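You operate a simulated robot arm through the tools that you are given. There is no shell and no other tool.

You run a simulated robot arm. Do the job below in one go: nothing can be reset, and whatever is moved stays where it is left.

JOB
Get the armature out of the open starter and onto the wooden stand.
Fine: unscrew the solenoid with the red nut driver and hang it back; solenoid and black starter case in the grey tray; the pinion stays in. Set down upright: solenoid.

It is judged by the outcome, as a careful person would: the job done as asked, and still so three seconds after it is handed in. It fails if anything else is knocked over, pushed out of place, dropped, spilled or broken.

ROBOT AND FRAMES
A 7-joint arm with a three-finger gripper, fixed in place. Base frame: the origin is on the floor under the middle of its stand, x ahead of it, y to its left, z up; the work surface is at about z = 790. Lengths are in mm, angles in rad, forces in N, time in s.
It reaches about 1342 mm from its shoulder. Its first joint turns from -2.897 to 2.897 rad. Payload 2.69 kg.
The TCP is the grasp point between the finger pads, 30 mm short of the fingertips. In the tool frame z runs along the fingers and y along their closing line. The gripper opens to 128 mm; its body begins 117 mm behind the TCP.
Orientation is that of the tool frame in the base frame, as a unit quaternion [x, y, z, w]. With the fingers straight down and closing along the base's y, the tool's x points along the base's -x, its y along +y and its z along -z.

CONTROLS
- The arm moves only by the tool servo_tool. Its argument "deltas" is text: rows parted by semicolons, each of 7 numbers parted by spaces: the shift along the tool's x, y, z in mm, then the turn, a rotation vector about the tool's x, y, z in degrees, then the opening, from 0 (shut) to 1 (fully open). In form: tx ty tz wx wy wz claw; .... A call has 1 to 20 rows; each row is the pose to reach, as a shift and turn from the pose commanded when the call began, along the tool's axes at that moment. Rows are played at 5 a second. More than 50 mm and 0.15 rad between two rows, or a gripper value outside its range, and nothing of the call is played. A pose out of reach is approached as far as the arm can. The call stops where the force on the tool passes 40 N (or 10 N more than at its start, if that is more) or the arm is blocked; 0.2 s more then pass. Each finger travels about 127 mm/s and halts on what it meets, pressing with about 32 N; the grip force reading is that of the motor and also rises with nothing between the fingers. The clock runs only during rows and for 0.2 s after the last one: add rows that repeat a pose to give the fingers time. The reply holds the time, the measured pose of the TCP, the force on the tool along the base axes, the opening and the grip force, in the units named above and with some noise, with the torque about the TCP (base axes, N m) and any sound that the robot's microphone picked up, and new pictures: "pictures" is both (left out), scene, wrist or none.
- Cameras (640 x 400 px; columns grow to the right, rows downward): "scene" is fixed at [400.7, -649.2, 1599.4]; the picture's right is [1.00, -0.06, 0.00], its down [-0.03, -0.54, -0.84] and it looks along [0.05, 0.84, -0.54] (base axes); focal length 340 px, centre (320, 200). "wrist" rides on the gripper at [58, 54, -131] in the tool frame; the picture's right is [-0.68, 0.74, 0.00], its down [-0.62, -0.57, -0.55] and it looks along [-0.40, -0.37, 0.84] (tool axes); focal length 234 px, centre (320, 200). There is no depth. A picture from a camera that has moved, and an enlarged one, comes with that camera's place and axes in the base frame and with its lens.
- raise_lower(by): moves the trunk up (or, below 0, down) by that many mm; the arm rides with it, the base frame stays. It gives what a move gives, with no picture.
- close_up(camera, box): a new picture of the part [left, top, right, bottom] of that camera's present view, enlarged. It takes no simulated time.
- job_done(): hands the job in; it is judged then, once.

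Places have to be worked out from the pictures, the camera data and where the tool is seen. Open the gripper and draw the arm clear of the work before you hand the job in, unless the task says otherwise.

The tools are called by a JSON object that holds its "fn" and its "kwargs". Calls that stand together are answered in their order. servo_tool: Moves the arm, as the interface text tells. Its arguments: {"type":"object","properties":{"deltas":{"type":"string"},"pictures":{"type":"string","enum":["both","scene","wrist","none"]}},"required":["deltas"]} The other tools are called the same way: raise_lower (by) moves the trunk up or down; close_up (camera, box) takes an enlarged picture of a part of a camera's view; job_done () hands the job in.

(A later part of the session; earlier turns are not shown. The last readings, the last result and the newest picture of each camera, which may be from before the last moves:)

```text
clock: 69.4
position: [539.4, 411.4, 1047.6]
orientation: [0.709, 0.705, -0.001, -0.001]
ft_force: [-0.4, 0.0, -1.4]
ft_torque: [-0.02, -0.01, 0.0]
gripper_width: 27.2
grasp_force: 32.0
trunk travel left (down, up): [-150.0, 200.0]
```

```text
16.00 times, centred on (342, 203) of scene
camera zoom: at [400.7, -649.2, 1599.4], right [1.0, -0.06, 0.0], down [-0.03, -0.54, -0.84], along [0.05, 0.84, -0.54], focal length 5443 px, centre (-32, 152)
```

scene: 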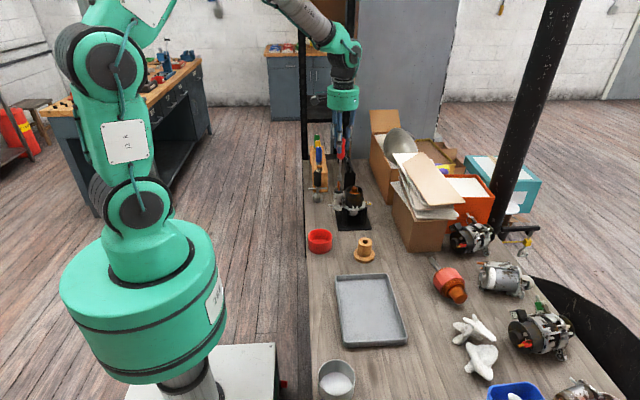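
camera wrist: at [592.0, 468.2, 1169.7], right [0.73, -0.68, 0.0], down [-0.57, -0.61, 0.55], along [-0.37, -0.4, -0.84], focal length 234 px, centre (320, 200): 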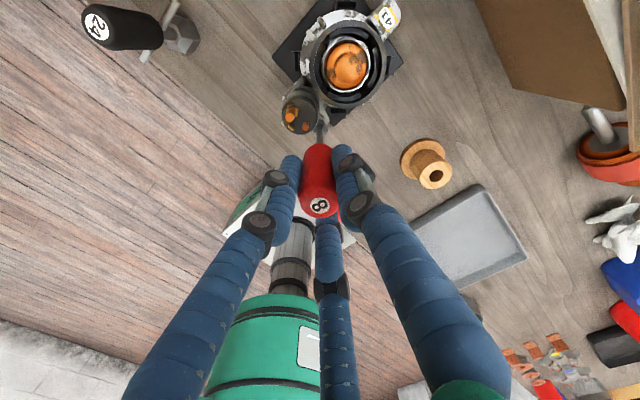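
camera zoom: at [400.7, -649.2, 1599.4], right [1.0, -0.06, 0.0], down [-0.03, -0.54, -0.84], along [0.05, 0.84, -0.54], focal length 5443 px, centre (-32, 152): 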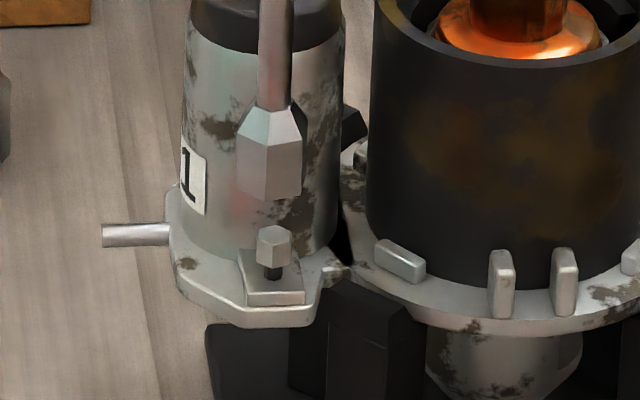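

The socket is ~1 mm to −x this time; I correct by +0.8 mm, lower 16 mm, and turn −240°.

{"fn": "servo_tool", "kwargs": {"deltas": "-0.4 0.8 4 0 0 0 0.1; -0.4 0.8 8 0 0 0 0.1; -0.4 0.8 11 0 0 0 0.1; -0.4 0.8 13.5 0 0 0 0.1; -0.4 0.8 15 0 0 0 0.1; -0.4 0.8 16 0 0 0 0.1; -0.4 0.8 16 0 0 -8.5 0.1; -0.4 0.8 16 0 0 -17 0.1; -0.4 0.8 16 0 0 -25.5 0.1; -0.4 0.8 16 0 0 -34 0.1; -0.4 0.8 16 0 0 -42.5 0.1; -0.4 0.8 16 0 0 -51 0.1; -0.4 0.8 16 0 0 -59.5 0.1; -0.4 0.8 16 0 0 -68 0.1; -0.4 0.8 16 0 0 -76.5 0.1; -0.4 0.8 16 0 0 -85 0.1; -0.4 0.8 16 0 0 -93.5 0.1; -0.4 0.8 16 0 0 -102 0.1; -0.4 0.8 16 0 0 -110.5 0.1; -0.4 0.8 16 0 0 -119 0.1", "pictures": "none"}}

{"fn": "servo_tool", "kwargs": {"deltas": "0 0 0 0 0 -8.5 0.1; 0 0 0 0 0 -17 0.1; 0 0 0 0 0 -25.5 0.1; 0 0 0 0 0 -34 0.1; 0 0 0 0 0 -42.5 0.1; 0 0 0 0 0 -51 0.1; 0 0 0 0 0 -59.5 0.1; 0 0 0 0 0 -68 0.1; 0 0 0 0 0 -76.5 0.1; 0 0 0 0 0 -85 0.1; 0 0 0 0 0 -93.5 0.1; 0 0 0 0 0 -102 0.1; 0 0 0 0 0 -110.5 0.1; 0 0 0 0 0 -119 0.1; 0 0 0 0 0 -121 0.1; 0 0 0 0 0 -121 0.1", "pictures": "none"}}

{"fn": "close_up", "kwargs": {"camera": "scene", "box": [334, 194, 350, 212]}}

{"fn": "close_up", "kwargs": {"camera": "wrist", "box": [300, 100, 340, 145]}}

```text
clock: 73.6
position: [540.8, 408.8, 1032.4]
orientation: [-0.25, 0.968, 0.001, 0.0]
ft_force: [-0.2, 0.2, -0.3]
ft_torque: [-0.03, -0.02, -0.02]
gripper_width: 27.0
grasp_force: 32.0
trunk travel left (down, up): [-150.0, 200.0]
```

```text
clock: 77.0
position: [539.0, 409.9, 1032.1]
orientation: [0.966, -0.26, -0.001, -0.001]
ft_force: [0.7, 0.1, -1.2]
ft_torque: [0.02, 0.04, 0.0]
gripper_width: 26.6
grasp_force: 31.7
trunk travel left (down, up): [-150.0, 200.0]
```

```text
16.00 times, centred on (342, 203) of scene
camera zoom: at [400.7, -649.2, 1599.4], right [1.0, -0.06, 0.0], down [-0.03, -0.54, -0.84], along [0.05, 0.84, -0.54], focal length 5443 px, centre (-32, 152)
```

zoom: 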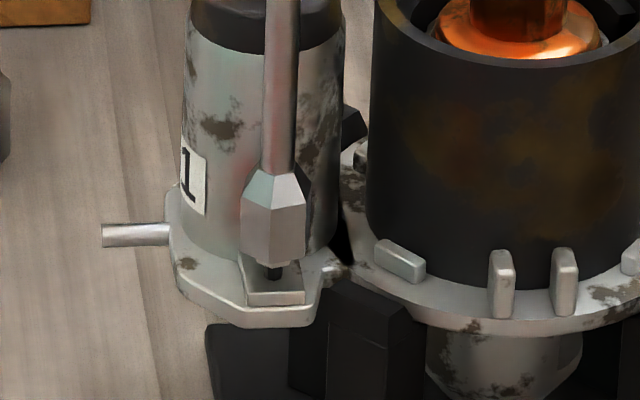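

```text
8.89 times, centred on (320, 122) of wrist
camera zoom: at [562.6, 333.4, 1162.2], right [-0.96, -0.3, 0.0], down [-0.25, 0.8, 0.55], along [-0.16, 0.52, -0.84], focal length 2082 px, centre (320, 889)
```

zoom: 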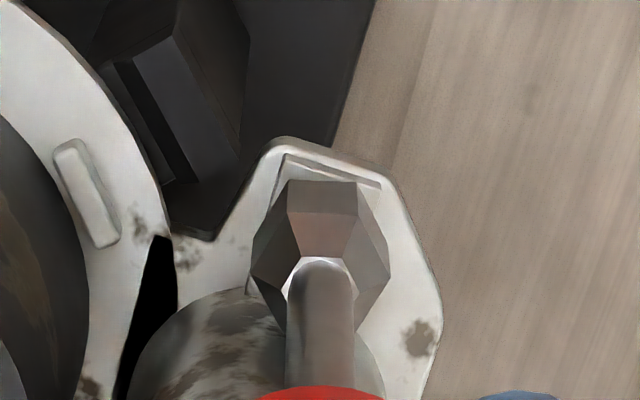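

Lift to check again.

{"fn": "servo_tool", "kwargs": {"deltas": "0 0 -4 0 0 0 0.1; 0 0 -9 0 0 0 0.1; 0 0 -17 0 0 0 0.1; 0 0 -17 0 0 0 0.1", "pictures": "none"}}

{"fn": "close_up", "kwargs": {"camera": "scene", "box": [334, 194, 350, 212]}}

```text
clock: 78.0
position: [541.2, 409.8, 1049.3]
orientation: [0.965, -0.261, -0.001, 0.0]
ft_force: [-1.1, -0.3, -1.3]
ft_torque: [0.03, -0.04, 0.01]
gripper_width: 27.0
grasp_force: 31.9
trunk travel left (down, up): [-150.0, 200.0]
```

```text
16.00 times, centred on (342, 203) of scene
camera zoom: at [400.7, -649.2, 1599.4], right [1.0, -0.06, 0.0], down [-0.03, -0.54, -0.84], along [0.05, 0.84, -0.54], focal length 5443 px, centre (-32, 152)
```

zoom: 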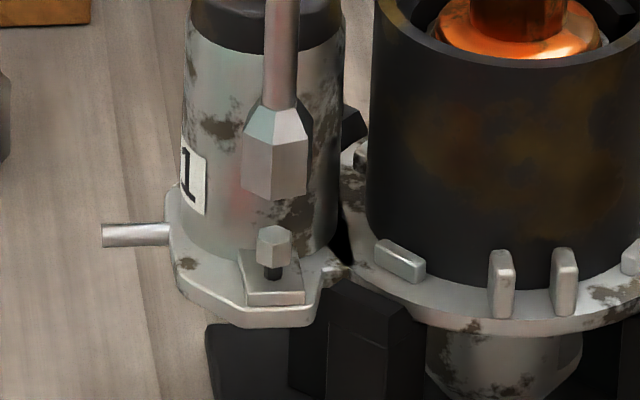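

The bolt stayed at the same ~5 mm height this time, so it has come to its fully loosened (captive) stop. I'll carry the driver back over the rack, rising first, ending at yaw −30° (same finger layout by symmetry).

{"fn": "servo_tool", "kwargs": {"deltas": "0 0 -30 0 0 8 0.1; 0 0 -60 0 0 16 0.1; 0 0 -91 0 0 24 0.1; -16.3 -18.6 -91 0 0 32 0.1; -32.6 -37.1 -91 0 0 40 0.1; -48.9 -55.7 -91 0 0 48 0.1; -65.1 -74.3 -91 0 0 56 0.1; -81.4 -92.8 -91 0 0 64 0.1; -97.7 -111.4 -91 0 0 72 0.1; -114 -130 -91 0 0 80 0.1; -130.3 -148.5 -91 0 0 88 0.1; -146.6 -167.1 -91 0 0 96 0.1; -162.8 -185.7 -91 0 0 104 0.1; -179.1 -204.2 -91 0 0 112 0.1; -195.4 -222.8 -91 0 0 120 0.1; -195.4 -222.8 -91 0 0 120 0.1; -195.4 -222.8 -91 0 0 120 0.1", "pictures": "both"}}

{"fn": "close_up", "kwargs": {"camera": "wrist", "box": [280, 80, 360, 170]}}

{"fn": "close_up", "kwargs": {"camera": "scene", "box": [300, 100, 345, 190]}}

```text
clock: 81.6
position: [483.9, 700.7, 1139.7]
orientation: [-0.255, 0.967, 0.0, 0.0]
ft_force: [0.2, 0.4, -0.9]
ft_torque: [0.02, -0.03, -0.03]
gripper_width: 26.8
grasp_force: 32.2
trunk travel left (down, up): [-150.0, 200.0]
camera wrist: at [405.7, 717.3, 1269.8], right [0.22, 0.97, 0.0], down [0.82, -0.19, 0.55], along [0.53, -0.12, -0.84], focal length 234 px, centre (320, 200)
```

scene: 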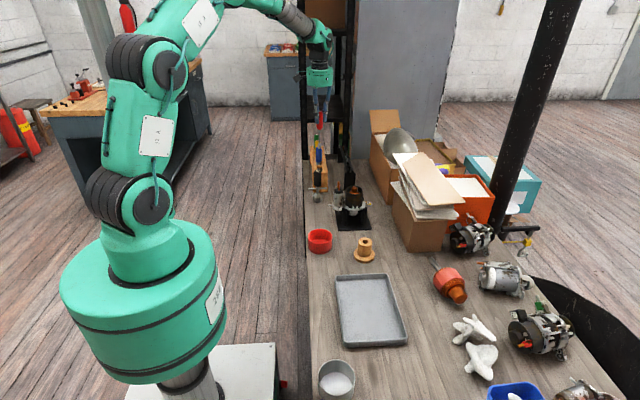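
wrist: 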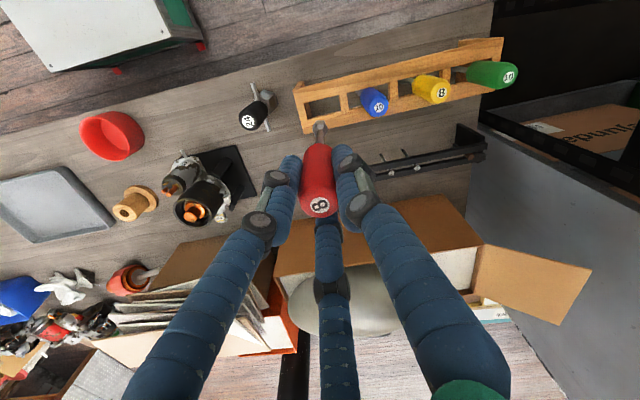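

```text
4.44 times, centred on (320, 125) of wrist
camera zoom: at [405.7, 717.3, 1269.8], right [0.22, 0.97, 0.0], down [0.82, -0.19, 0.55], along [0.53, -0.12, -0.84], focal length 1041 px, centre (320, 533)
```

zoom: 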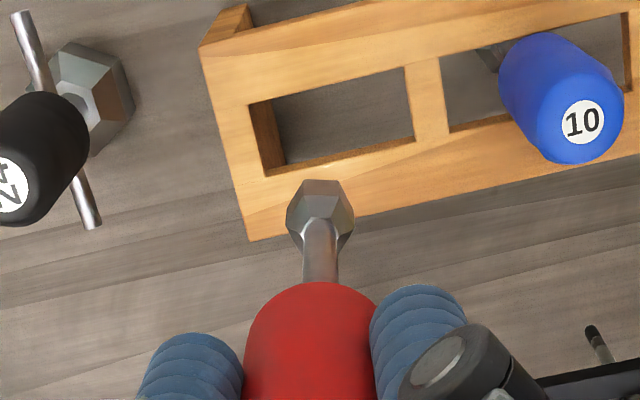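

```text
4.44 times, centred on (322, 145) of scene
camera zoom: at [400.7, -649.2, 1599.4], right [1.0, -0.06, 0.0], down [-0.03, -0.54, -0.84], along [0.05, 0.84, -0.54], focal length 1512 px, centre (309, 444)
```

zoom: 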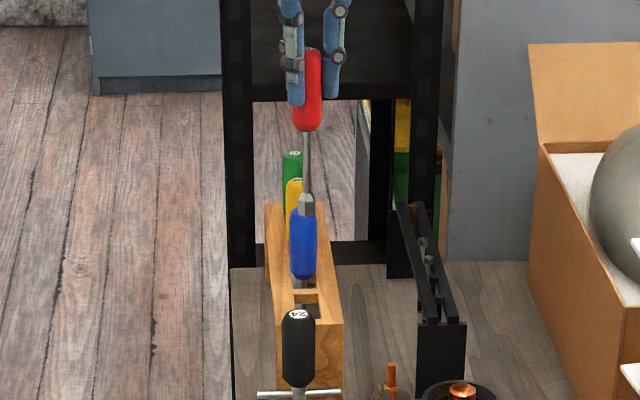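

The slot measures x 471–496, y 676–731 at the rack top, and the driver's at (483.8, 700.7) — good. I lower it into the slot to about 15 mm above seat first.

{"fn": "servo_tool", "kwargs": {"deltas": "0 0 25 0 0 0 0.1; 0 0 50 0 0 0 0.1; 0 0 75 0 0 0 0.1; 0 0 95 0 0 0 0.1; 0 0 115 0 0 0 0.1; 0 0 135 0 0 0 0.1; 0 0 155 0 0 0 0.1; 0 0 170 0 0 0 0.1; 0 0 180 0 0 0 0.1; 0 0 180 0 0 0 0.1", "pictures": "none"}}

{"fn": "close_up", "kwargs": {"camera": "wrist", "box": [260, 60, 380, 200]}}

{"fn": "close_up", "kwargs": {"camera": "scene", "box": [300, 120, 340, 190]}}

```text
clock: 83.8
position: [484.3, 703.2, 961.8]
orientation: [-0.256, 0.967, 0.0, -0.001]
ft_force: [-0.3, 0.9, -2.3]
ft_torque: [-0.02, 0.01, -0.05]
gripper_width: 26.9
grasp_force: 32.0
trunk travel left (down, up): [-150.0, 200.0]
```

```text
2.86 times, centred on (320, 130) of wrist
camera zoom: at [406.1, 718.3, 1091.1], right [0.22, 0.97, 0.0], down [0.82, -0.19, 0.55], along [0.53, -0.12, -0.84], focal length 669 px, centre (320, 400)
```

zoom: 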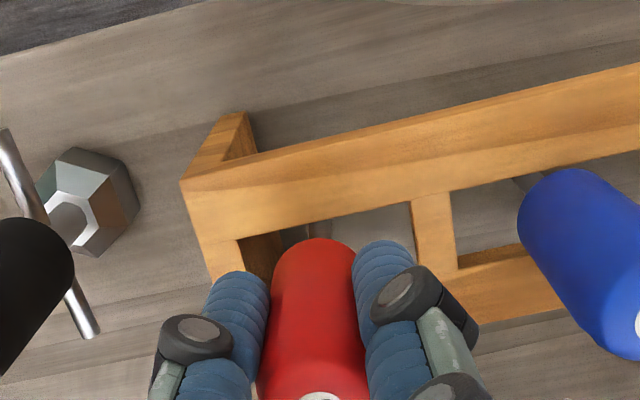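

```text
5.71 times, centred on (320, 155) of scene
camera zoom: at [400.7, -649.2, 1599.4], right [1.0, -0.06, 0.0], down [-0.03, -0.54, -0.84], along [0.05, 0.84, -0.54], focal length 1944 px, centre (320, 457)
```

zoom: 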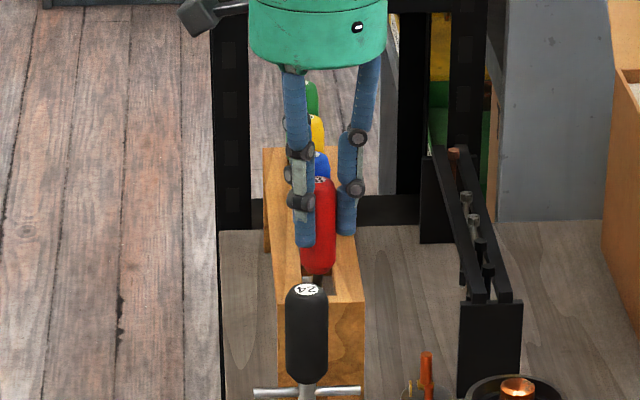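

The socket is in the slot. Lowering the last 14 mm gently.

{"fn": "servo_tool", "kwargs": {"deltas": "0 0 4 0 0 0 0.1; 0 0 8 0 0 0 0.1; 0 0 11 0 0 0 0.1; 0 0 12.5 0 0 0 0.1; 0 0 13.5 0 0 0 0.1; 0 0 13.5 0 0 0 0.1", "pictures": "none"}}

{"fn": "close_up", "kwargs": {"camera": "wrist", "box": [260, 60, 380, 200]}}

{"fn": "close_up", "kwargs": {"camera": "scene", "box": [308, 140, 334, 180]}}

```text
clock: 85.2
position: [485.1, 701.1, 949.0]
orientation: [-0.257, 0.967, 0.001, 0.0]
ft_force: [1.9, -1.9, 8.9]
ft_torque: [-0.16, -0.18, 0.03]
gripper_width: 26.8
grasp_force: 32.1
trunk travel left (down, up): [-150.0, 200.0]
```

```text
2.86 times, centred on (320, 130) of wrist
camera zoom: at [405.9, 718.8, 1078.8], right [0.22, 0.97, 0.0], down [0.82, -0.19, 0.55], along [0.53, -0.12, -0.84], focal length 669 px, centre (320, 400)
```

zoom: 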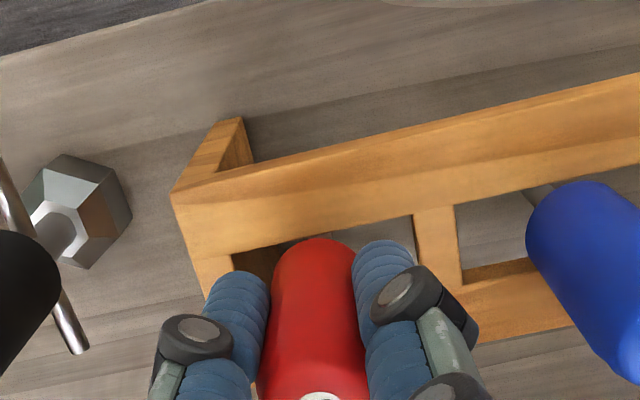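

```text
10.00 times, centred on (321, 160) of scene
camera zoom: at [400.7, -649.2, 1599.4], right [1.0, -0.06, 0.0], down [-0.03, -0.54, -0.84], along [0.05, 0.84, -0.54], focal length 3402 px, centre (310, 600)
```

zoom: 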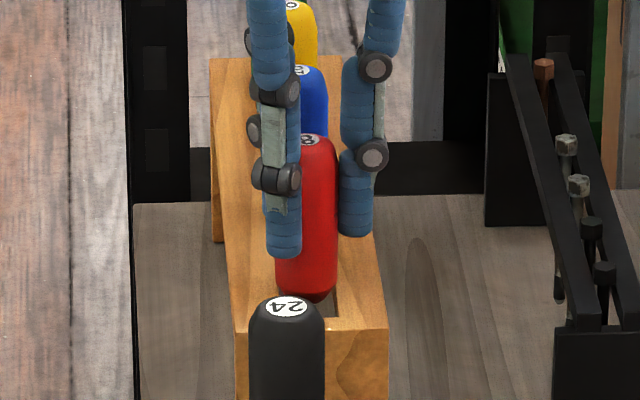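

Contact force of ~9 N: the handle rests on the rails. I release to 0.5 and rise straight up.

{"fn": "servo_tool", "kwargs": {"deltas": "0 0 -0.5 0 0 0 0.1; 0 0 -0.5 0 0 0 0.3; 0 0 -0.5 0 0 0 0.5; 0 0 -0.5 0 0 0 0.5; 0 0 -0.5 0 0 0 0.5", "pictures": "none"}}

{"fn": "close_up", "kwargs": {"camera": "scene", "box": [308, 140, 334, 180]}}

{"fn": "close_up", "kwargs": {"camera": "wrist", "box": [240, 80, 400, 240]}}

```text
clock: 86.4
position: [483.6, 701.8, 947.7]
orientation: [-0.256, 0.967, 0.001, -0.001]
ft_force: [0.3, -0.5, 0.7]
ft_torque: [0.01, 0.01, 0.01]
gripper_width: 63.7
grasp_force: 0.0
trunk travel left (down, up): [-150.0, 200.0]
```

```text
10.00 times, centred on (321, 160) of scene
camera zoom: at [400.7, -649.2, 1599.4], right [1.0, -0.06, 0.0], down [-0.03, -0.54, -0.84], along [0.05, 0.84, -0.54], focal length 3402 px, centre (310, 600)
```

zoom: 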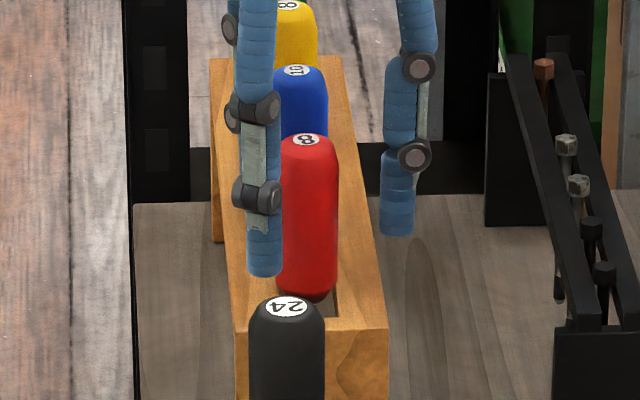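

```text
2.50 times, centred on (320, 160) of wrist
camera zoom: at [406.1, 718.8, 1078.2], right [0.22, 0.97, 0.0], down [0.82, -0.19, 0.55], along [0.53, -0.12, -0.84], focal length 585 px, centre (320, 300)
```

zoom: 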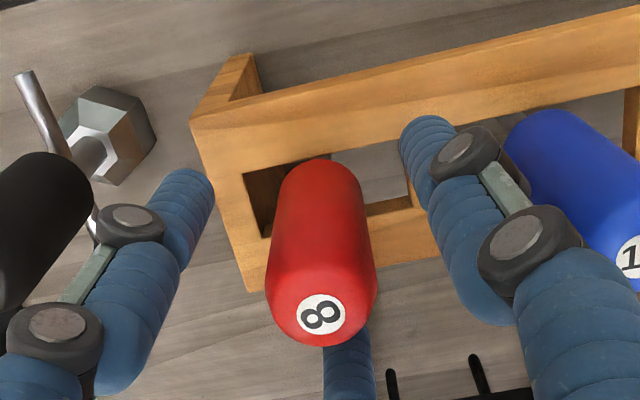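

The red driver hangs upright back in its slot. I rise clear and move above the solenoid, turning to yaw −90° so one finger faces −x and the other two straddle the side next to the case.

{"fn": "servo_tool", "kwargs": {"deltas": "0 0 -20 0 0 0 0.5; 0 0 -55 0 0 0 0.5; 0 0 -95 0 0 0 0.5; 0 0 -130 0 0 0 0.5; 0 0 -152 0 0 0 0.5; 8.1 -25.3 -152 0 0 -6 0.5; 16.3 -50.7 -152 0 0 -12 0.5; 24.4 -76 -152 0 0 -18 0.5; 32.6 -101.4 -152 0 0 -24 0.5; 40.7 -126.7 -152 0 0 -30 0.5; 48.8 -152 -152 0 0 -36 0.5; 57 -177.4 -152 0 0 -42 0.5; 65.1 -202.7 -152 0 0 -48 0.5; 73.3 -228.1 -152 0 0 -54 0.5; 81.4 -253.4 -152 0 0 -60.4 0.5; 81.4 -253.4 -152 0 0 -60.4 0.5; 81.4 -253.4 -152 0 0 -60.4 0.5", "pictures": "both"}}

{"fn": "close_up", "kwargs": {"camera": "wrist", "box": [240, 60, 400, 220]}}

{"fn": "close_up", "kwargs": {"camera": "scene", "box": [300, 130, 345, 210]}}

```text
clock: 90.0
position: [539.2, 441.3, 1096.6]
orientation: [0.708, -0.706, -0.001, 0.001]
ft_force: [-0.4, 0.0, -0.3]
ft_torque: [-0.02, 0.01, 0.02]
gripper_width: 63.9
grasp_force: 0.1
trunk travel left (down, up): [-150.0, 200.0]
camera wrist: at [484.5, 382.3, 1227.9], right [-0.74, 0.67, 0.0], down [0.56, 0.62, 0.55], along [0.37, 0.41, -0.84], focal length 234 px, centre (320, 200)
```

scene: 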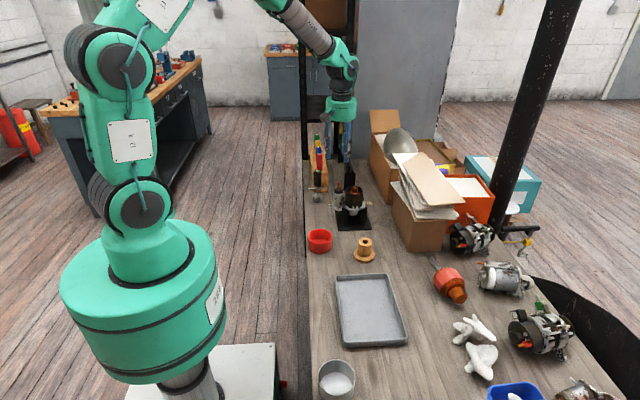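
wrist: 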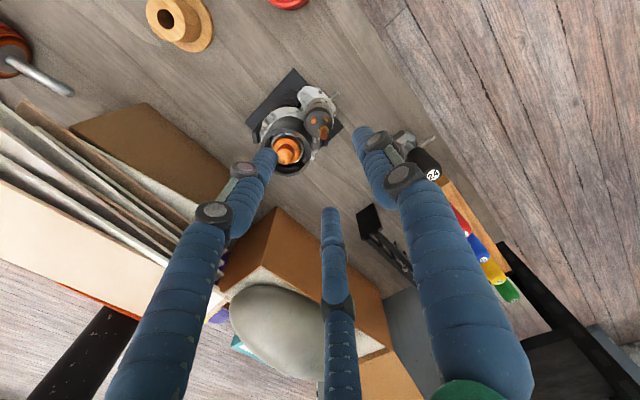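

```text
2.50 times, centred on (320, 140) of wrist
camera zoom: at [484.5, 382.3, 1227.9], right [-0.74, 0.67, 0.0], down [0.56, 0.62, 0.55], along [0.37, 0.41, -0.84], focal length 585 px, centre (320, 350)
```

zoom: 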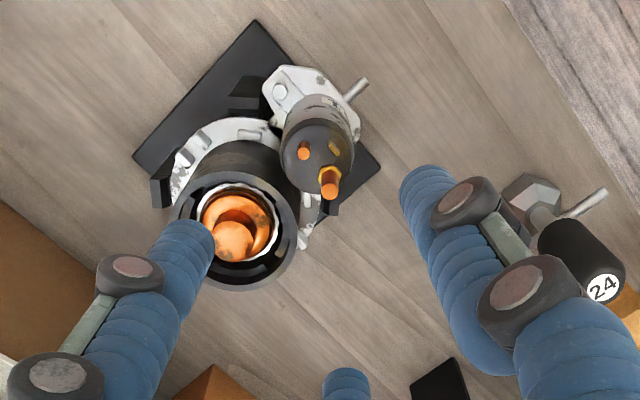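

```text
5.00 times, centred on (322, 170) of scene
camera zoom: at [400.7, -649.2, 1599.4], right [1.0, -0.06, 0.0], down [-0.03, -0.54, -0.84], along [0.05, 0.84, -0.54], focal length 1701 px, centre (308, 350)
```

zoom: 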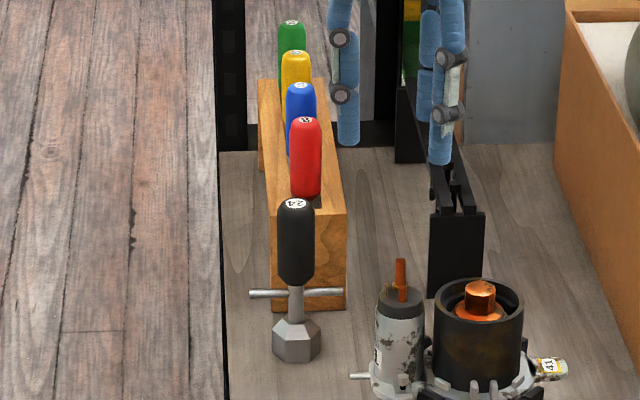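

Red driver hangs fine. Two-view fix puts the solenoid axis at about (537.5, 440) and the case axis at (598.5, 440.5). I descend partway with the fingers at 0.42 and re-check clearances.

{"fn": "servo_tool", "kwargs": {"deltas": "1.3 1.7 20 0 0 0 0.45; 1.3 1.7 40 0 0 0 0.42; 1.3 1.7 60 0 0 0 0.42; 1.3 1.7 80 0 0 0 0.42; 1.3 1.7 100 0 0 0 0.42; 1.3 1.7 100 0 0 0 0.42", "pictures": "wrist"}}

{"fn": "close_up", "kwargs": {"camera": "wrist", "box": [240, 80, 400, 240]}}

{"fn": "close_up", "kwargs": {"camera": "scene", "box": [325, 165, 370, 215]}}

```text
clock: 91.4
position: [538.2, 438.7, 999.6]
orientation: [0.708, -0.707, 0.0, 0.001]
ft_force: [-0.3, -0.2, 0.5]
ft_torque: [-0.02, 0.0, 0.0]
gripper_width: 53.7
grasp_force: 0.1
trunk travel left (down, up): [-150.0, 200.0]
camera wrist: at [484.2, 379.9, 1129.3], right [-0.74, 0.67, 0.0], down [0.56, 0.62, 0.55], along [0.37, 0.41, -0.84], focal length 234 px, centre (320, 200)
```

wrist: 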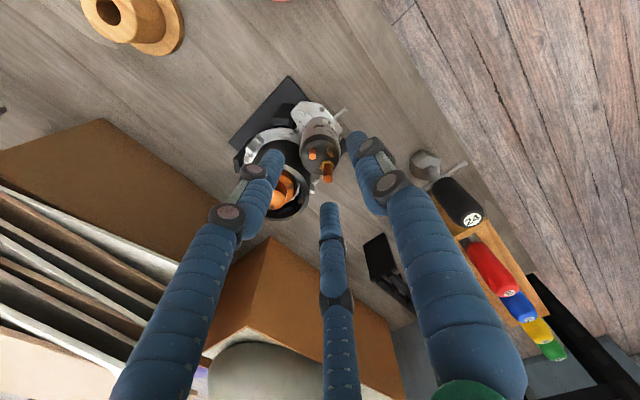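

```text
2.50 times, centred on (320, 160) of wrist
camera zoom: at [484.2, 379.9, 1129.3], right [-0.74, 0.67, 0.0], down [0.56, 0.62, 0.55], along [0.37, 0.41, -0.84], focal length 585 px, centre (320, 300)
```

zoom: 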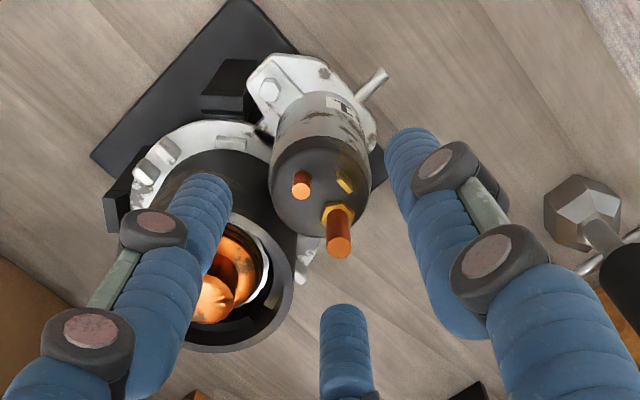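

```text
8.00 times, centred on (348, 190) of scene
camera zoom: at [400.7, -649.2, 1599.4], right [1.0, -0.06, 0.0], down [-0.03, -0.54, -0.84], along [0.05, 0.84, -0.54], focal length 2722 px, centre (100, 280)
```

zoom: 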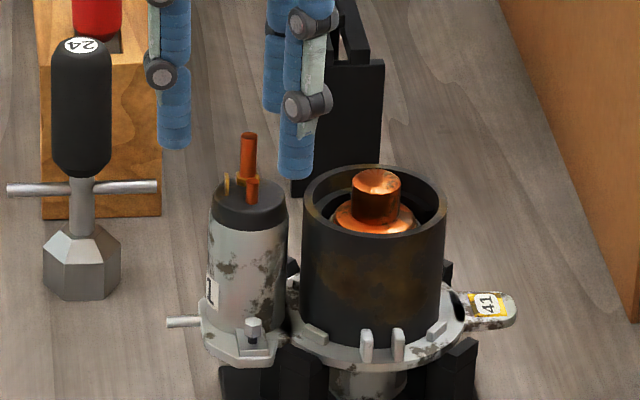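

Centred on the solenoid, fingers clear of case and bolt. Descending to z≈928 (tips at ≈898, above the bolt head).

{"fn": "servo_tool", "kwargs": {"deltas": "-0.5 0 20 0 0 0 0.42; -0.5 0 40 0 0 0 0.42; -0.5 0 55 0 0 0 0.42; -0.5 0 65 0 0 0 0.42; -0.5 0 72 0 0 0 0.42; -0.5 0 72 0 0 0 0.42", "pictures": "none"}}

{"fn": "close_up", "kwargs": {"camera": "wrist", "box": [240, 80, 400, 240]}}

{"fn": "close_up", "kwargs": {"camera": "scene", "box": [325, 165, 370, 215]}}

```text
clock: 92.8
position: [538.2, 438.9, 926.3]
orientation: [0.707, -0.707, 0.0, 0.001]
ft_force: [-0.1, -0.3, 0.0]
ft_torque: [-0.02, 0.03, -0.03]
gripper_width: 53.8
grasp_force: 0.1
trunk travel left (down, up): [-150.0, 200.0]
```

```text
2.50 times, centred on (320, 160) of wrist
camera zoom: at [483.2, 380.6, 1058.7], right [-0.74, 0.67, 0.0], down [0.56, 0.62, 0.55], along [0.37, 0.41, -0.84], focal length 585 px, centre (320, 300)
```

zoom: 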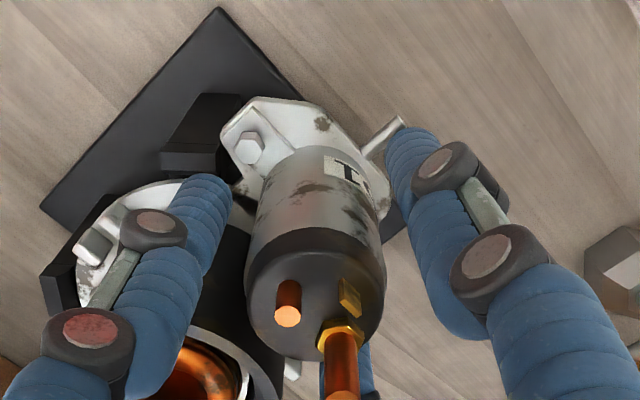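

```text
8.00 times, centred on (348, 190) of scene
camera zoom: at [400.7, -649.2, 1599.4], right [1.0, -0.06, 0.0], down [-0.03, -0.54, -0.84], along [0.05, 0.84, -0.54], focal length 2722 px, centre (100, 280)
```

zoom: 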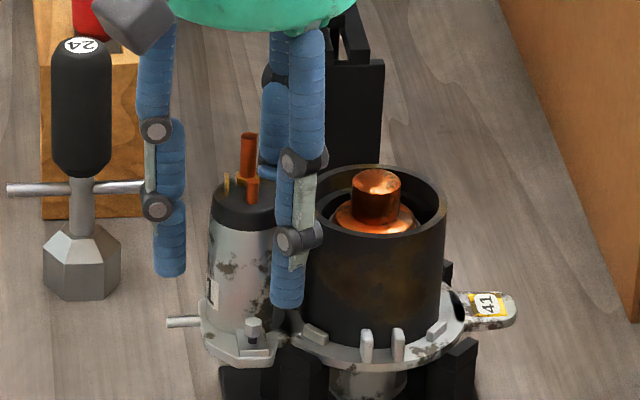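

Fingers straddle the solenoid cleanly. Closing now.

{"fn": "servo_tool", "kwargs": {"deltas": "0 0 0 0 0 0 0.35; 0 0 0 0 0 0 0.3; 0 0 0 0 0 0 0.25; 0 0 0 0 0 0 0.2; 0 0 0 0 0 0 0.2; 0 0 0 0 0 0 0.2", "pictures": "none"}}

{"fn": "close_up", "kwargs": {"camera": "wrist", "box": [240, 80, 400, 240]}}

{"fn": "close_up", "kwargs": {"camera": "scene", "box": [325, 165, 370, 215]}}

```text
clock: 94.2
position: [538.5, 440.3, 928.6]
orientation: [0.708, -0.706, 0.0, 0.001]
ft_force: [3.0, -0.4, 0.6]
ft_torque: [-0.01, -0.1, -0.03]
gripper_width: 38.9
grasp_force: 9.8
trunk travel left (down, up): [-150.0, 200.0]
```

```text
2.50 times, centred on (320, 160) of wrist
camera zoom: at [483.1, 380.5, 1058.9], right [-0.74, 0.67, 0.0], down [0.56, 0.62, 0.55], along [0.37, 0.41, -0.84], focal length 585 px, centre (320, 300)
```

zoom: 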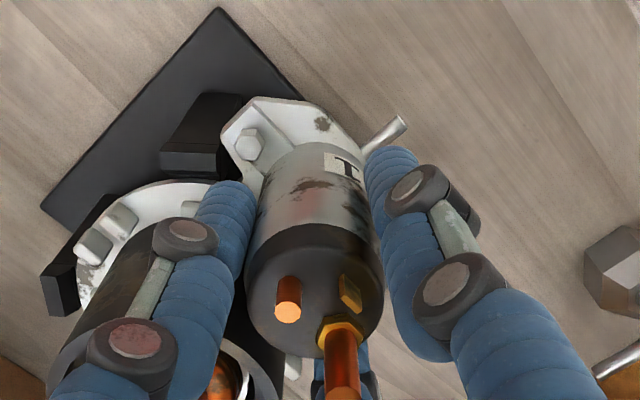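

```text
8.00 times, centred on (348, 190) of scene
camera zoom: at [400.7, -649.2, 1599.4], right [1.0, -0.06, 0.0], down [-0.03, -0.54, -0.84], along [0.05, 0.84, -0.54], focal length 2722 px, centre (100, 280)
```

zoom: 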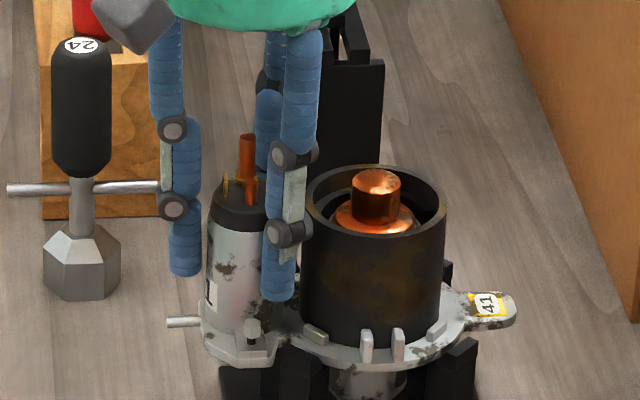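

Grip hasn't fully built (9.8 N); the solenoid shifts slightly, showing it's loose. I give the fingers more time to settle.

{"fn": "servo_tool", "kwargs": {"deltas": "0 0 0 0 0 0 0.15; 0 0 0 0 0 0 0.1; 0 0 0 0 0 0 0.1; 0 0 0 0 0 0 0.1; 0 0 0 0 0 0 0.1", "pictures": "none"}}

{"fn": "close_up", "kwargs": {"camera": "wrist", "box": [240, 80, 400, 240]}}

{"fn": "close_up", "kwargs": {"camera": "scene", "box": [325, 165, 370, 215]}}

```text
clock: 95.4
position: [536.9, 439.3, 928.6]
orientation: [0.708, -0.706, -0.001, 0.0]
ft_force: [2.1, -0.4, 0.9]
ft_torque: [0.03, -0.05, -0.03]
gripper_width: 38.3
grasp_force: 19.0
trunk travel left (down, up): [-150.0, 200.0]
```

```text
2.50 times, centred on (320, 160) of wrist
camera zoom: at [483.1, 380.5, 1058.9], right [-0.74, 0.67, 0.0], down [0.56, 0.62, 0.55], along [0.37, 0.41, -0.84], focal length 585 px, centre (320, 300)
```

zoom: 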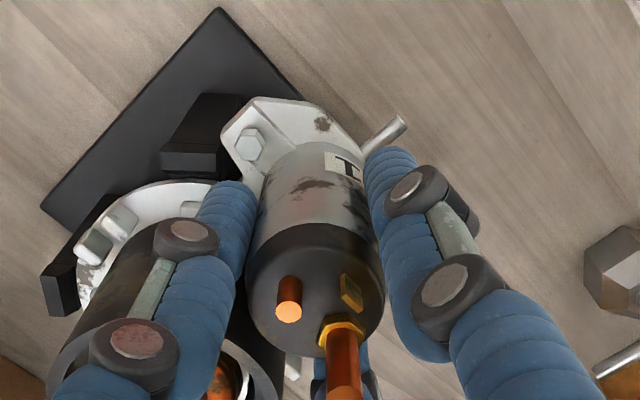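

```text
8.00 times, centred on (348, 190) of scene
camera zoom: at [400.7, -649.2, 1599.4], right [1.0, -0.06, 0.0], down [-0.03, -0.54, -0.84], along [0.05, 0.84, -0.54], focal length 2722 px, centre (100, 280)
```

zoom: 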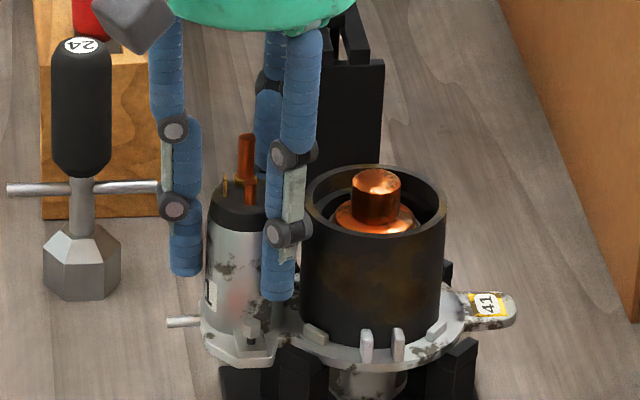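

Still building force while the loose solenoid settles between the pads; closing command further with hold rows.

{"fn": "servo_tool", "kwargs": {"deltas": "0 0 0 0 0 0 0.05; 0 0 0 0 0 0 0; 0 0 0 0 0 0 0; 0 0 0 0 0 0 0; 0 0 0 0 0 0 0; 0 0 0 0 0 0 0", "pictures": "none"}}

{"fn": "close_up", "kwargs": {"camera": "wrist", "box": [240, 80, 400, 240]}}

{"fn": "close_up", "kwargs": {"camera": "scene", "box": [325, 165, 370, 215]}}

```text
clock: 96.8
position: [539.0, 439.5, 929.7]
orientation: [0.708, -0.707, -0.001, 0.0]
ft_force: [1.8, 0.7, 0.7]
ft_torque: [-0.04, -0.03, 0.03]
gripper_width: 37.9
grasp_force: 32.6
trunk travel left (down, up): [-150.0, 200.0]
```

```text
2.50 times, centred on (320, 160) of wrist
camera zoom: at [483.1, 380.6, 1058.9], right [-0.74, 0.67, 0.0], down [0.56, 0.62, 0.55], along [0.37, 0.41, -0.84], focal length 585 px, centre (320, 300)
```

zoom: 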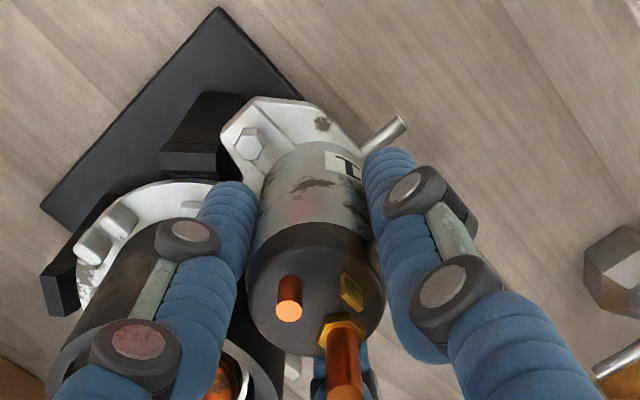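

```text
8.00 times, centred on (348, 190) of scene
camera zoom: at [400.7, -649.2, 1599.4], right [1.0, -0.06, 0.0], down [-0.03, -0.54, -0.84], along [0.05, 0.84, -0.54], focal length 2722 px, centre (100, 280)
```

zoom: 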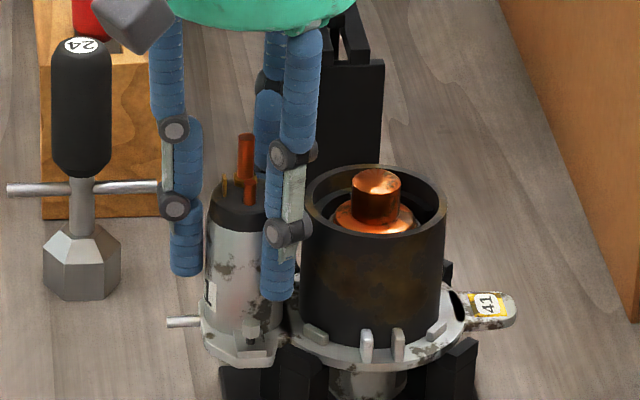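

Grip is firm (32 N at 37.9 mm). I lift 4 mm and check that only the solenoid moves.

{"fn": "servo_tool", "kwargs": {"deltas": "0 0 -1 0 0 0 0; 0 0 -2 0 0 0 0; 0 0 -4 0 0 0 0; 0 0 -4 0 0 0 0", "pictures": "none"}}

{"fn": "close_up", "kwargs": {"camera": "scene", "box": [325, 165, 370, 215]}}

{"fn": "close_up", "kwargs": {"camera": "scene", "box": [334, 194, 350, 212]}}

```text
clock: 97.8
position: [536.3, 439.5, 931.4]
orientation: [0.708, -0.707, -0.001, 0.001]
ft_force: [-0.1, -0.1, -3.7]
ft_torque: [-0.02, 0.0, -0.02]
gripper_width: 37.7
grasp_force: 32.3
trunk travel left (down, up): [-150.0, 200.0]
```

```text
8.00 times, centred on (348, 190) of scene
camera zoom: at [400.7, -649.2, 1599.4], right [1.0, -0.06, 0.0], down [-0.03, -0.54, -0.84], along [0.05, 0.84, -0.54], focal length 2722 px, centre (100, 280)
```

zoom: 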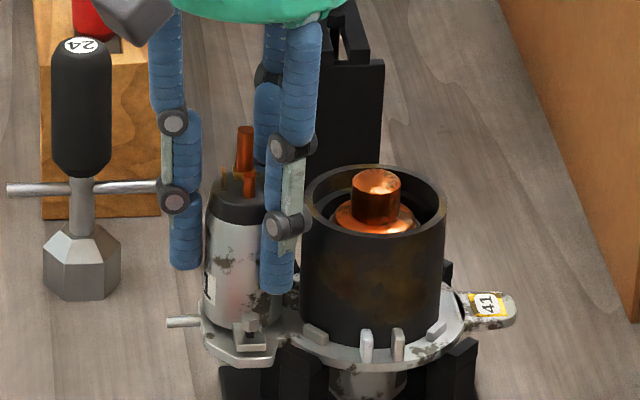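

```text
16.00 times, centred on (342, 203) of scene
camera zoom: at [400.7, -649.2, 1599.4], right [1.0, -0.06, 0.0], down [-0.03, -0.54, -0.84], along [0.05, 0.84, -0.54], focal length 5443 px, centre (-32, 152)
```

zoom: 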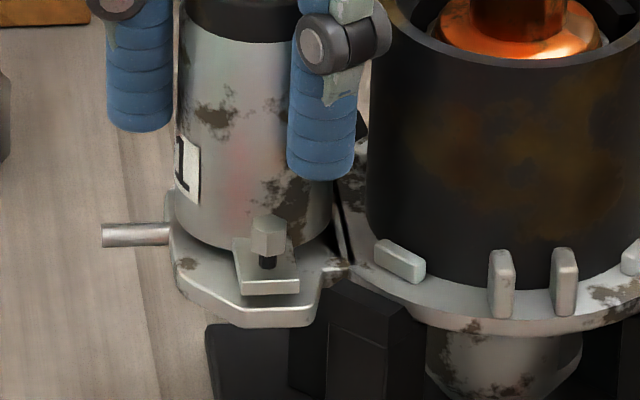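

Only the solenoid rises (weight ≈ 3.5 N). I continue lifting slowly to 1050.

{"fn": "servo_tool", "kwargs": {"deltas": "0 0 -5 0 0 0 0; 0 0 -10 0 0 0 0; 0 0 -16 0 0 0 0; 0 0 -24 0 0 0 0; 0 0 -34 0 0 0 0; 0 0 -46 0 0 0 0; 0 0 -60 0 0 0 0; 0 0 -75 0 0 0 0; 0 0 -95 0 0 0 0; 0 0 -115 0 0 0 0; 0 0 -115 0 0 0 0", "pictures": "both"}}

{"fn": "close_up", "kwargs": {"camera": "scene", "box": [320, 130, 380, 215]}}

{"fn": "close_up", "kwargs": {"camera": "wrist", "box": [240, 60, 400, 220]}}

```text
clock: 100.2
position: [537.8, 439.7, 1049.1]
orientation: [0.708, -0.706, -0.001, 0.001]
ft_force: [0.3, -0.6, -3.4]
ft_torque: [0.0, 0.01, -0.03]
gripper_width: 37.2
grasp_force: 32.1
trunk travel left (down, up): [-150.0, 200.0]
camera wrist: at [483.5, 381.1, 1179.0], right [-0.74, 0.67, 0.0], down [0.56, 0.62, 0.55], along [0.37, 0.41, -0.84], focal length 234 px, centre (320, 200)
```

scene: 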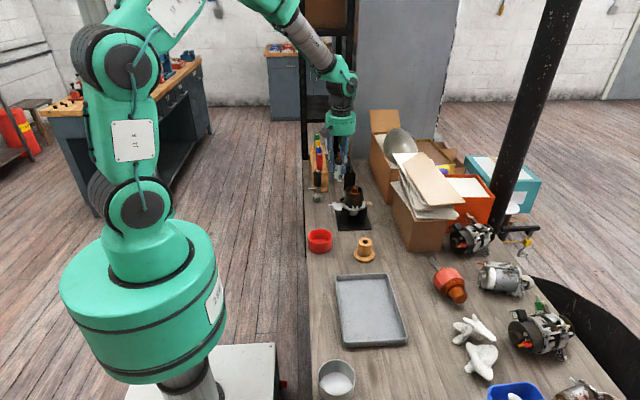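
wrist: 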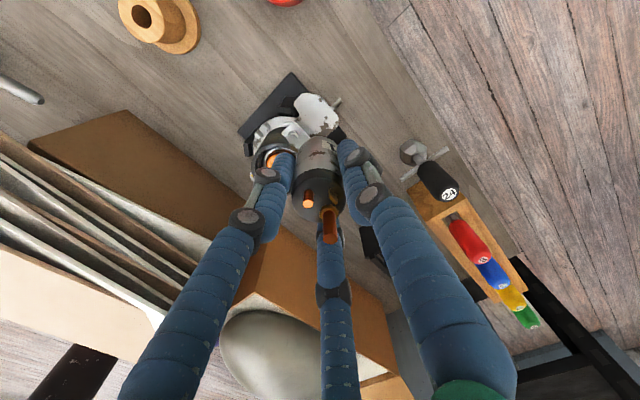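

```text
4.71 times, centred on (350, 172) of scene
camera zoom: at [400.7, -649.2, 1599.4], right [1.0, -0.06, 0.0], down [-0.03, -0.54, -0.84], along [0.05, 0.84, -0.54], focal length 1601 px, centre (179, 329)
```

zoom: 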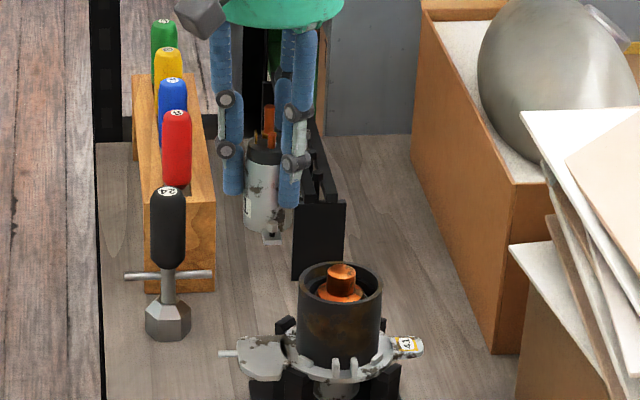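

```text
2.50 times, centred on (320, 140) of wrist
camera zoom: at [483.5, 381.1, 1179.0], right [-0.74, 0.67, 0.0], down [0.56, 0.62, 0.55], along [0.37, 0.41, -0.84], focal length 585 px, centre (320, 350)
```

zoom: 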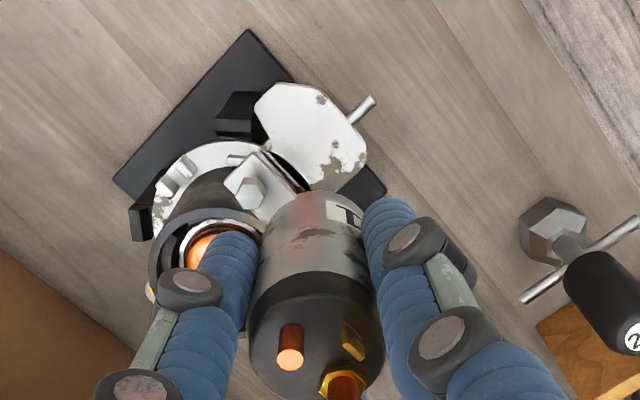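

The solenoid is free. I zoom to check its tilt and underside before carrying it to the tray.

{"fn": "close_up", "kwargs": {"camera": "scene", "box": [330, 150, 360, 185]}}

{"fn": "close_up", "kwargs": {"camera": "scene", "box": [330, 185, 375, 230]}}

```text
11.43 times, centred on (345, 168) of scene
camera zoom: at [400.7, -649.2, 1599.4], right [1.0, -0.06, 0.0], down [-0.03, -0.54, -0.84], along [0.05, 0.84, -0.54], focal length 3888 px, centre (34, 571)
```

zoom: 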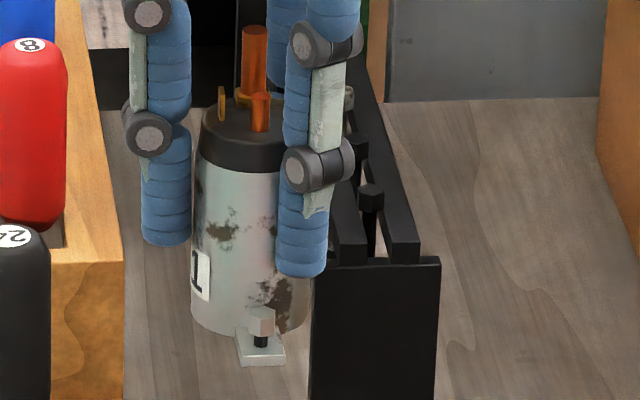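

```text
8.89 times, centred on (352, 208) of scene
camera zoom: at [400.7, -649.2, 1599.4], right [1.0, -0.06, 0.0], down [-0.03, -0.54, -0.84], along [0.05, 0.84, -0.54], focal length 3024 px, centre (31, 133)
```

zoom: 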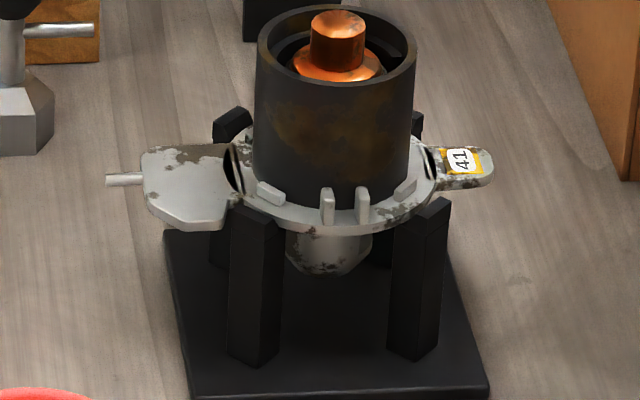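

Solenoid hangs vertically with its captive bolt; the housing pad under it is empty and the starter is undisturbed. I carry it at this height over to the tray, target (545, −55).

{"fn": "servo_tool", "kwargs": {"deltas": "15 0 0 0 0 0 0; 40 -0.6 0 0 0 0 0; 68 -1 0 0 0 0 0; 97 -1.4 0 0 0 0 0; 126 -1.8 0 0 0 0 0; 155 -2.3 0 0 0 0 0; 184 -2.7 0 0 0 0 0; 213 -3.1 0 0 0 0 0; 242 -3.5 0 0 0 0 0; 271 -4 0 0 0 0 0; 300 -4.4 0 0 0 0 0; 329 -4.8 0 0 0 0 0; 358 -5.2 0 0 0 0 0; 387 -5.7 0 0 0 0 0; 416 -6.1 0 0 0 0 0; 445 -6.5 0 0 0 0 0; 470 -6.9 0 0 0 0 0; 487 -7.1 0 0 0 0 0; 495 -7.2 0 0 0 0 0; 495 -7.2 0 0 0 0 0", "pictures": "both"}}

{"fn": "close_up", "kwargs": {"camera": "scene", "box": [315, 200, 425, 355]}}

{"fn": "close_up", "kwargs": {"camera": "wrist", "box": [200, 40, 440, 240]}}

```text
clock: 104.4
position: [545.7, -56.4, 1047.2]
orientation: [0.708, -0.706, -0.001, 0.001]
ft_force: [0.4, 0.2, -0.3]
ft_torque: [0.01, 0.02, 0.01]
gripper_width: 36.6
grasp_force: 31.9
trunk travel left (down, up): [-150.0, 200.0]
camera wrist: at [490.8, -116.3, 1177.5], right [-0.74, 0.67, 0.0], down [0.56, 0.62, 0.55], along [0.37, 0.41, -0.84], focal length 234 px, centre (320, 200)
```

scene: 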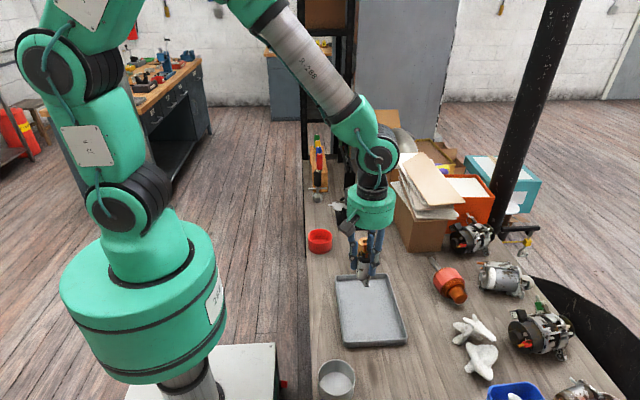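
wrist: 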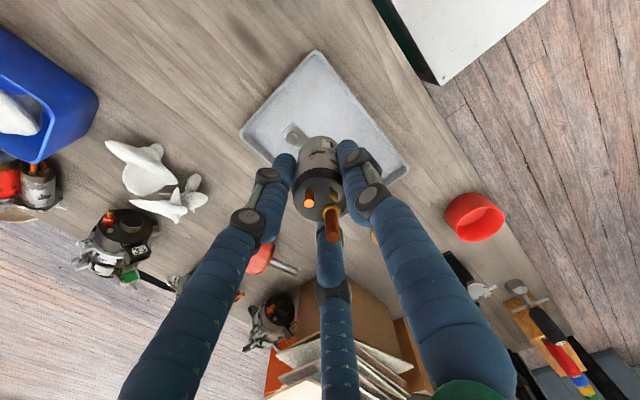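

```text
2.58 times, centred on (370, 278) of scene
camera zoom: at [400.7, -649.2, 1599.4], right [1.0, -0.06, 0.0], down [-0.03, -0.54, -0.84], along [0.05, 0.84, -0.54], focal length 878 px, centre (191, 0)
```

zoom: 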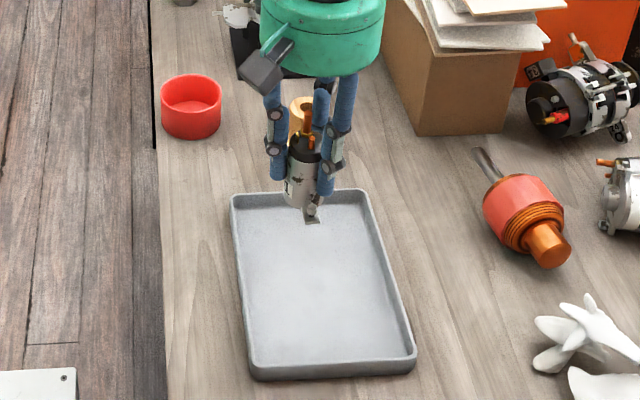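

```text
2.00 times, centred on (320, 140) of wrist
camera zoom: at [490.8, -116.3, 1177.5], right [-0.74, 0.67, 0.0], down [0.56, 0.62, 0.55], along [0.37, 0.41, -0.84], focal length 468 px, centre (320, 320)
```

zoom: 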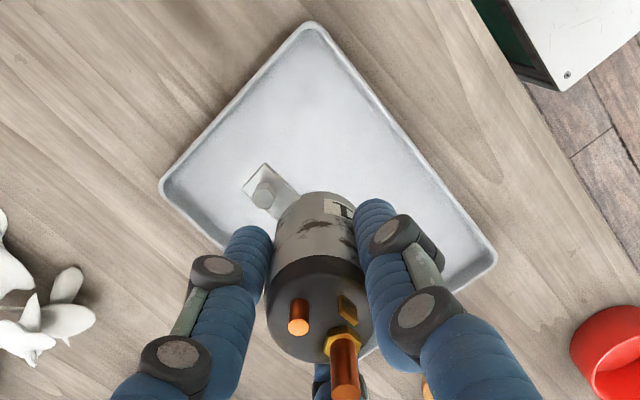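

Tray measured at x 497–660, y −118–113. The solenoid at (546, −56) is well inside. I descend to ~15 mm above the tray floor first.

{"fn": "servo_tool", "kwargs": {"deltas": "-3 0 25 0 0 0 0; -3 0 55 0 0 0 0; -3 0 85 0 0 0 0; -3 0 115 0 0 0 0; -3 0 140 0 0 0 0; -3 0 160 0 0 0 0; -3 0 172 0 0 0 0; -3 0 178 0 0 0 0; -3 0 178 0 0 0 0", "pictures": "none"}}

{"fn": "close_up", "kwargs": {"camera": "scene", "box": [330, 235, 410, 320]}}

{"fn": "close_up", "kwargs": {"camera": "wrist", "box": [240, 80, 400, 240]}}

```text
clock: 106.4
position: [547.7, -53.1, 867.8]
orientation: [0.707, -0.707, -0.001, 0.001]
ft_force: [1.2, 0.2, 0.2]
ft_torque: [0.01, 0.02, -0.02]
gripper_width: 36.6
grasp_force: 32.2
trunk travel left (down, up): [-150.0, 200.0]
```

```text
4.71 times, centred on (370, 278) of scene
camera zoom: at [400.7, -649.2, 1599.4], right [1.0, -0.06, 0.0], down [-0.03, -0.54, -0.84], along [0.05, 0.84, -0.54], focal length 1601 px, centre (85, -165)
```

zoom: 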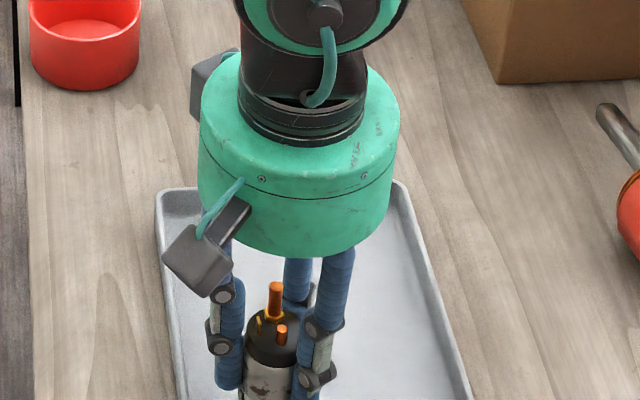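

```text
2.50 times, centred on (320, 160) of wrist
camera zoom: at [492.2, -112.4, 997.1], right [-0.74, 0.67, 0.0], down [0.56, 0.62, 0.55], along [0.37, 0.41, -0.84], focal length 585 px, centre (320, 300)
```

zoom: 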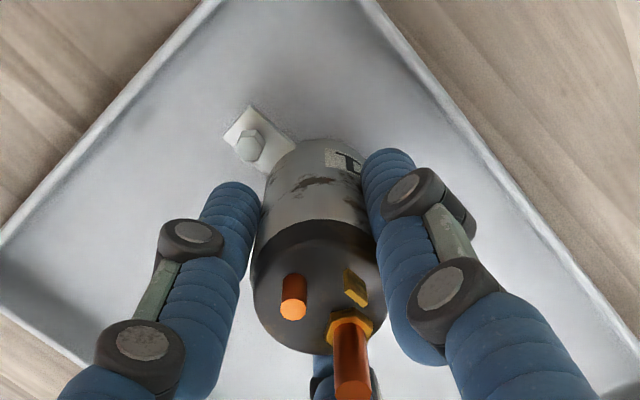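

Let me look at the solenoid's bottom relative to the tray.

{"fn": "close_up", "kwargs": {"camera": "scene", "box": [340, 280, 390, 345]}}

```text
6.15 times, centred on (365, 312) of scene
camera zoom: at [400.7, -649.2, 1599.4], right [1.0, -0.06, 0.0], down [-0.03, -0.54, -0.84], along [0.05, 0.84, -0.54], focal length 2094 px, centre (43, -492)
```

zoom: 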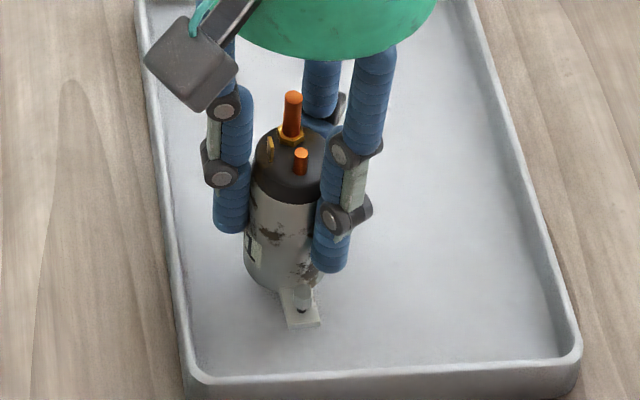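

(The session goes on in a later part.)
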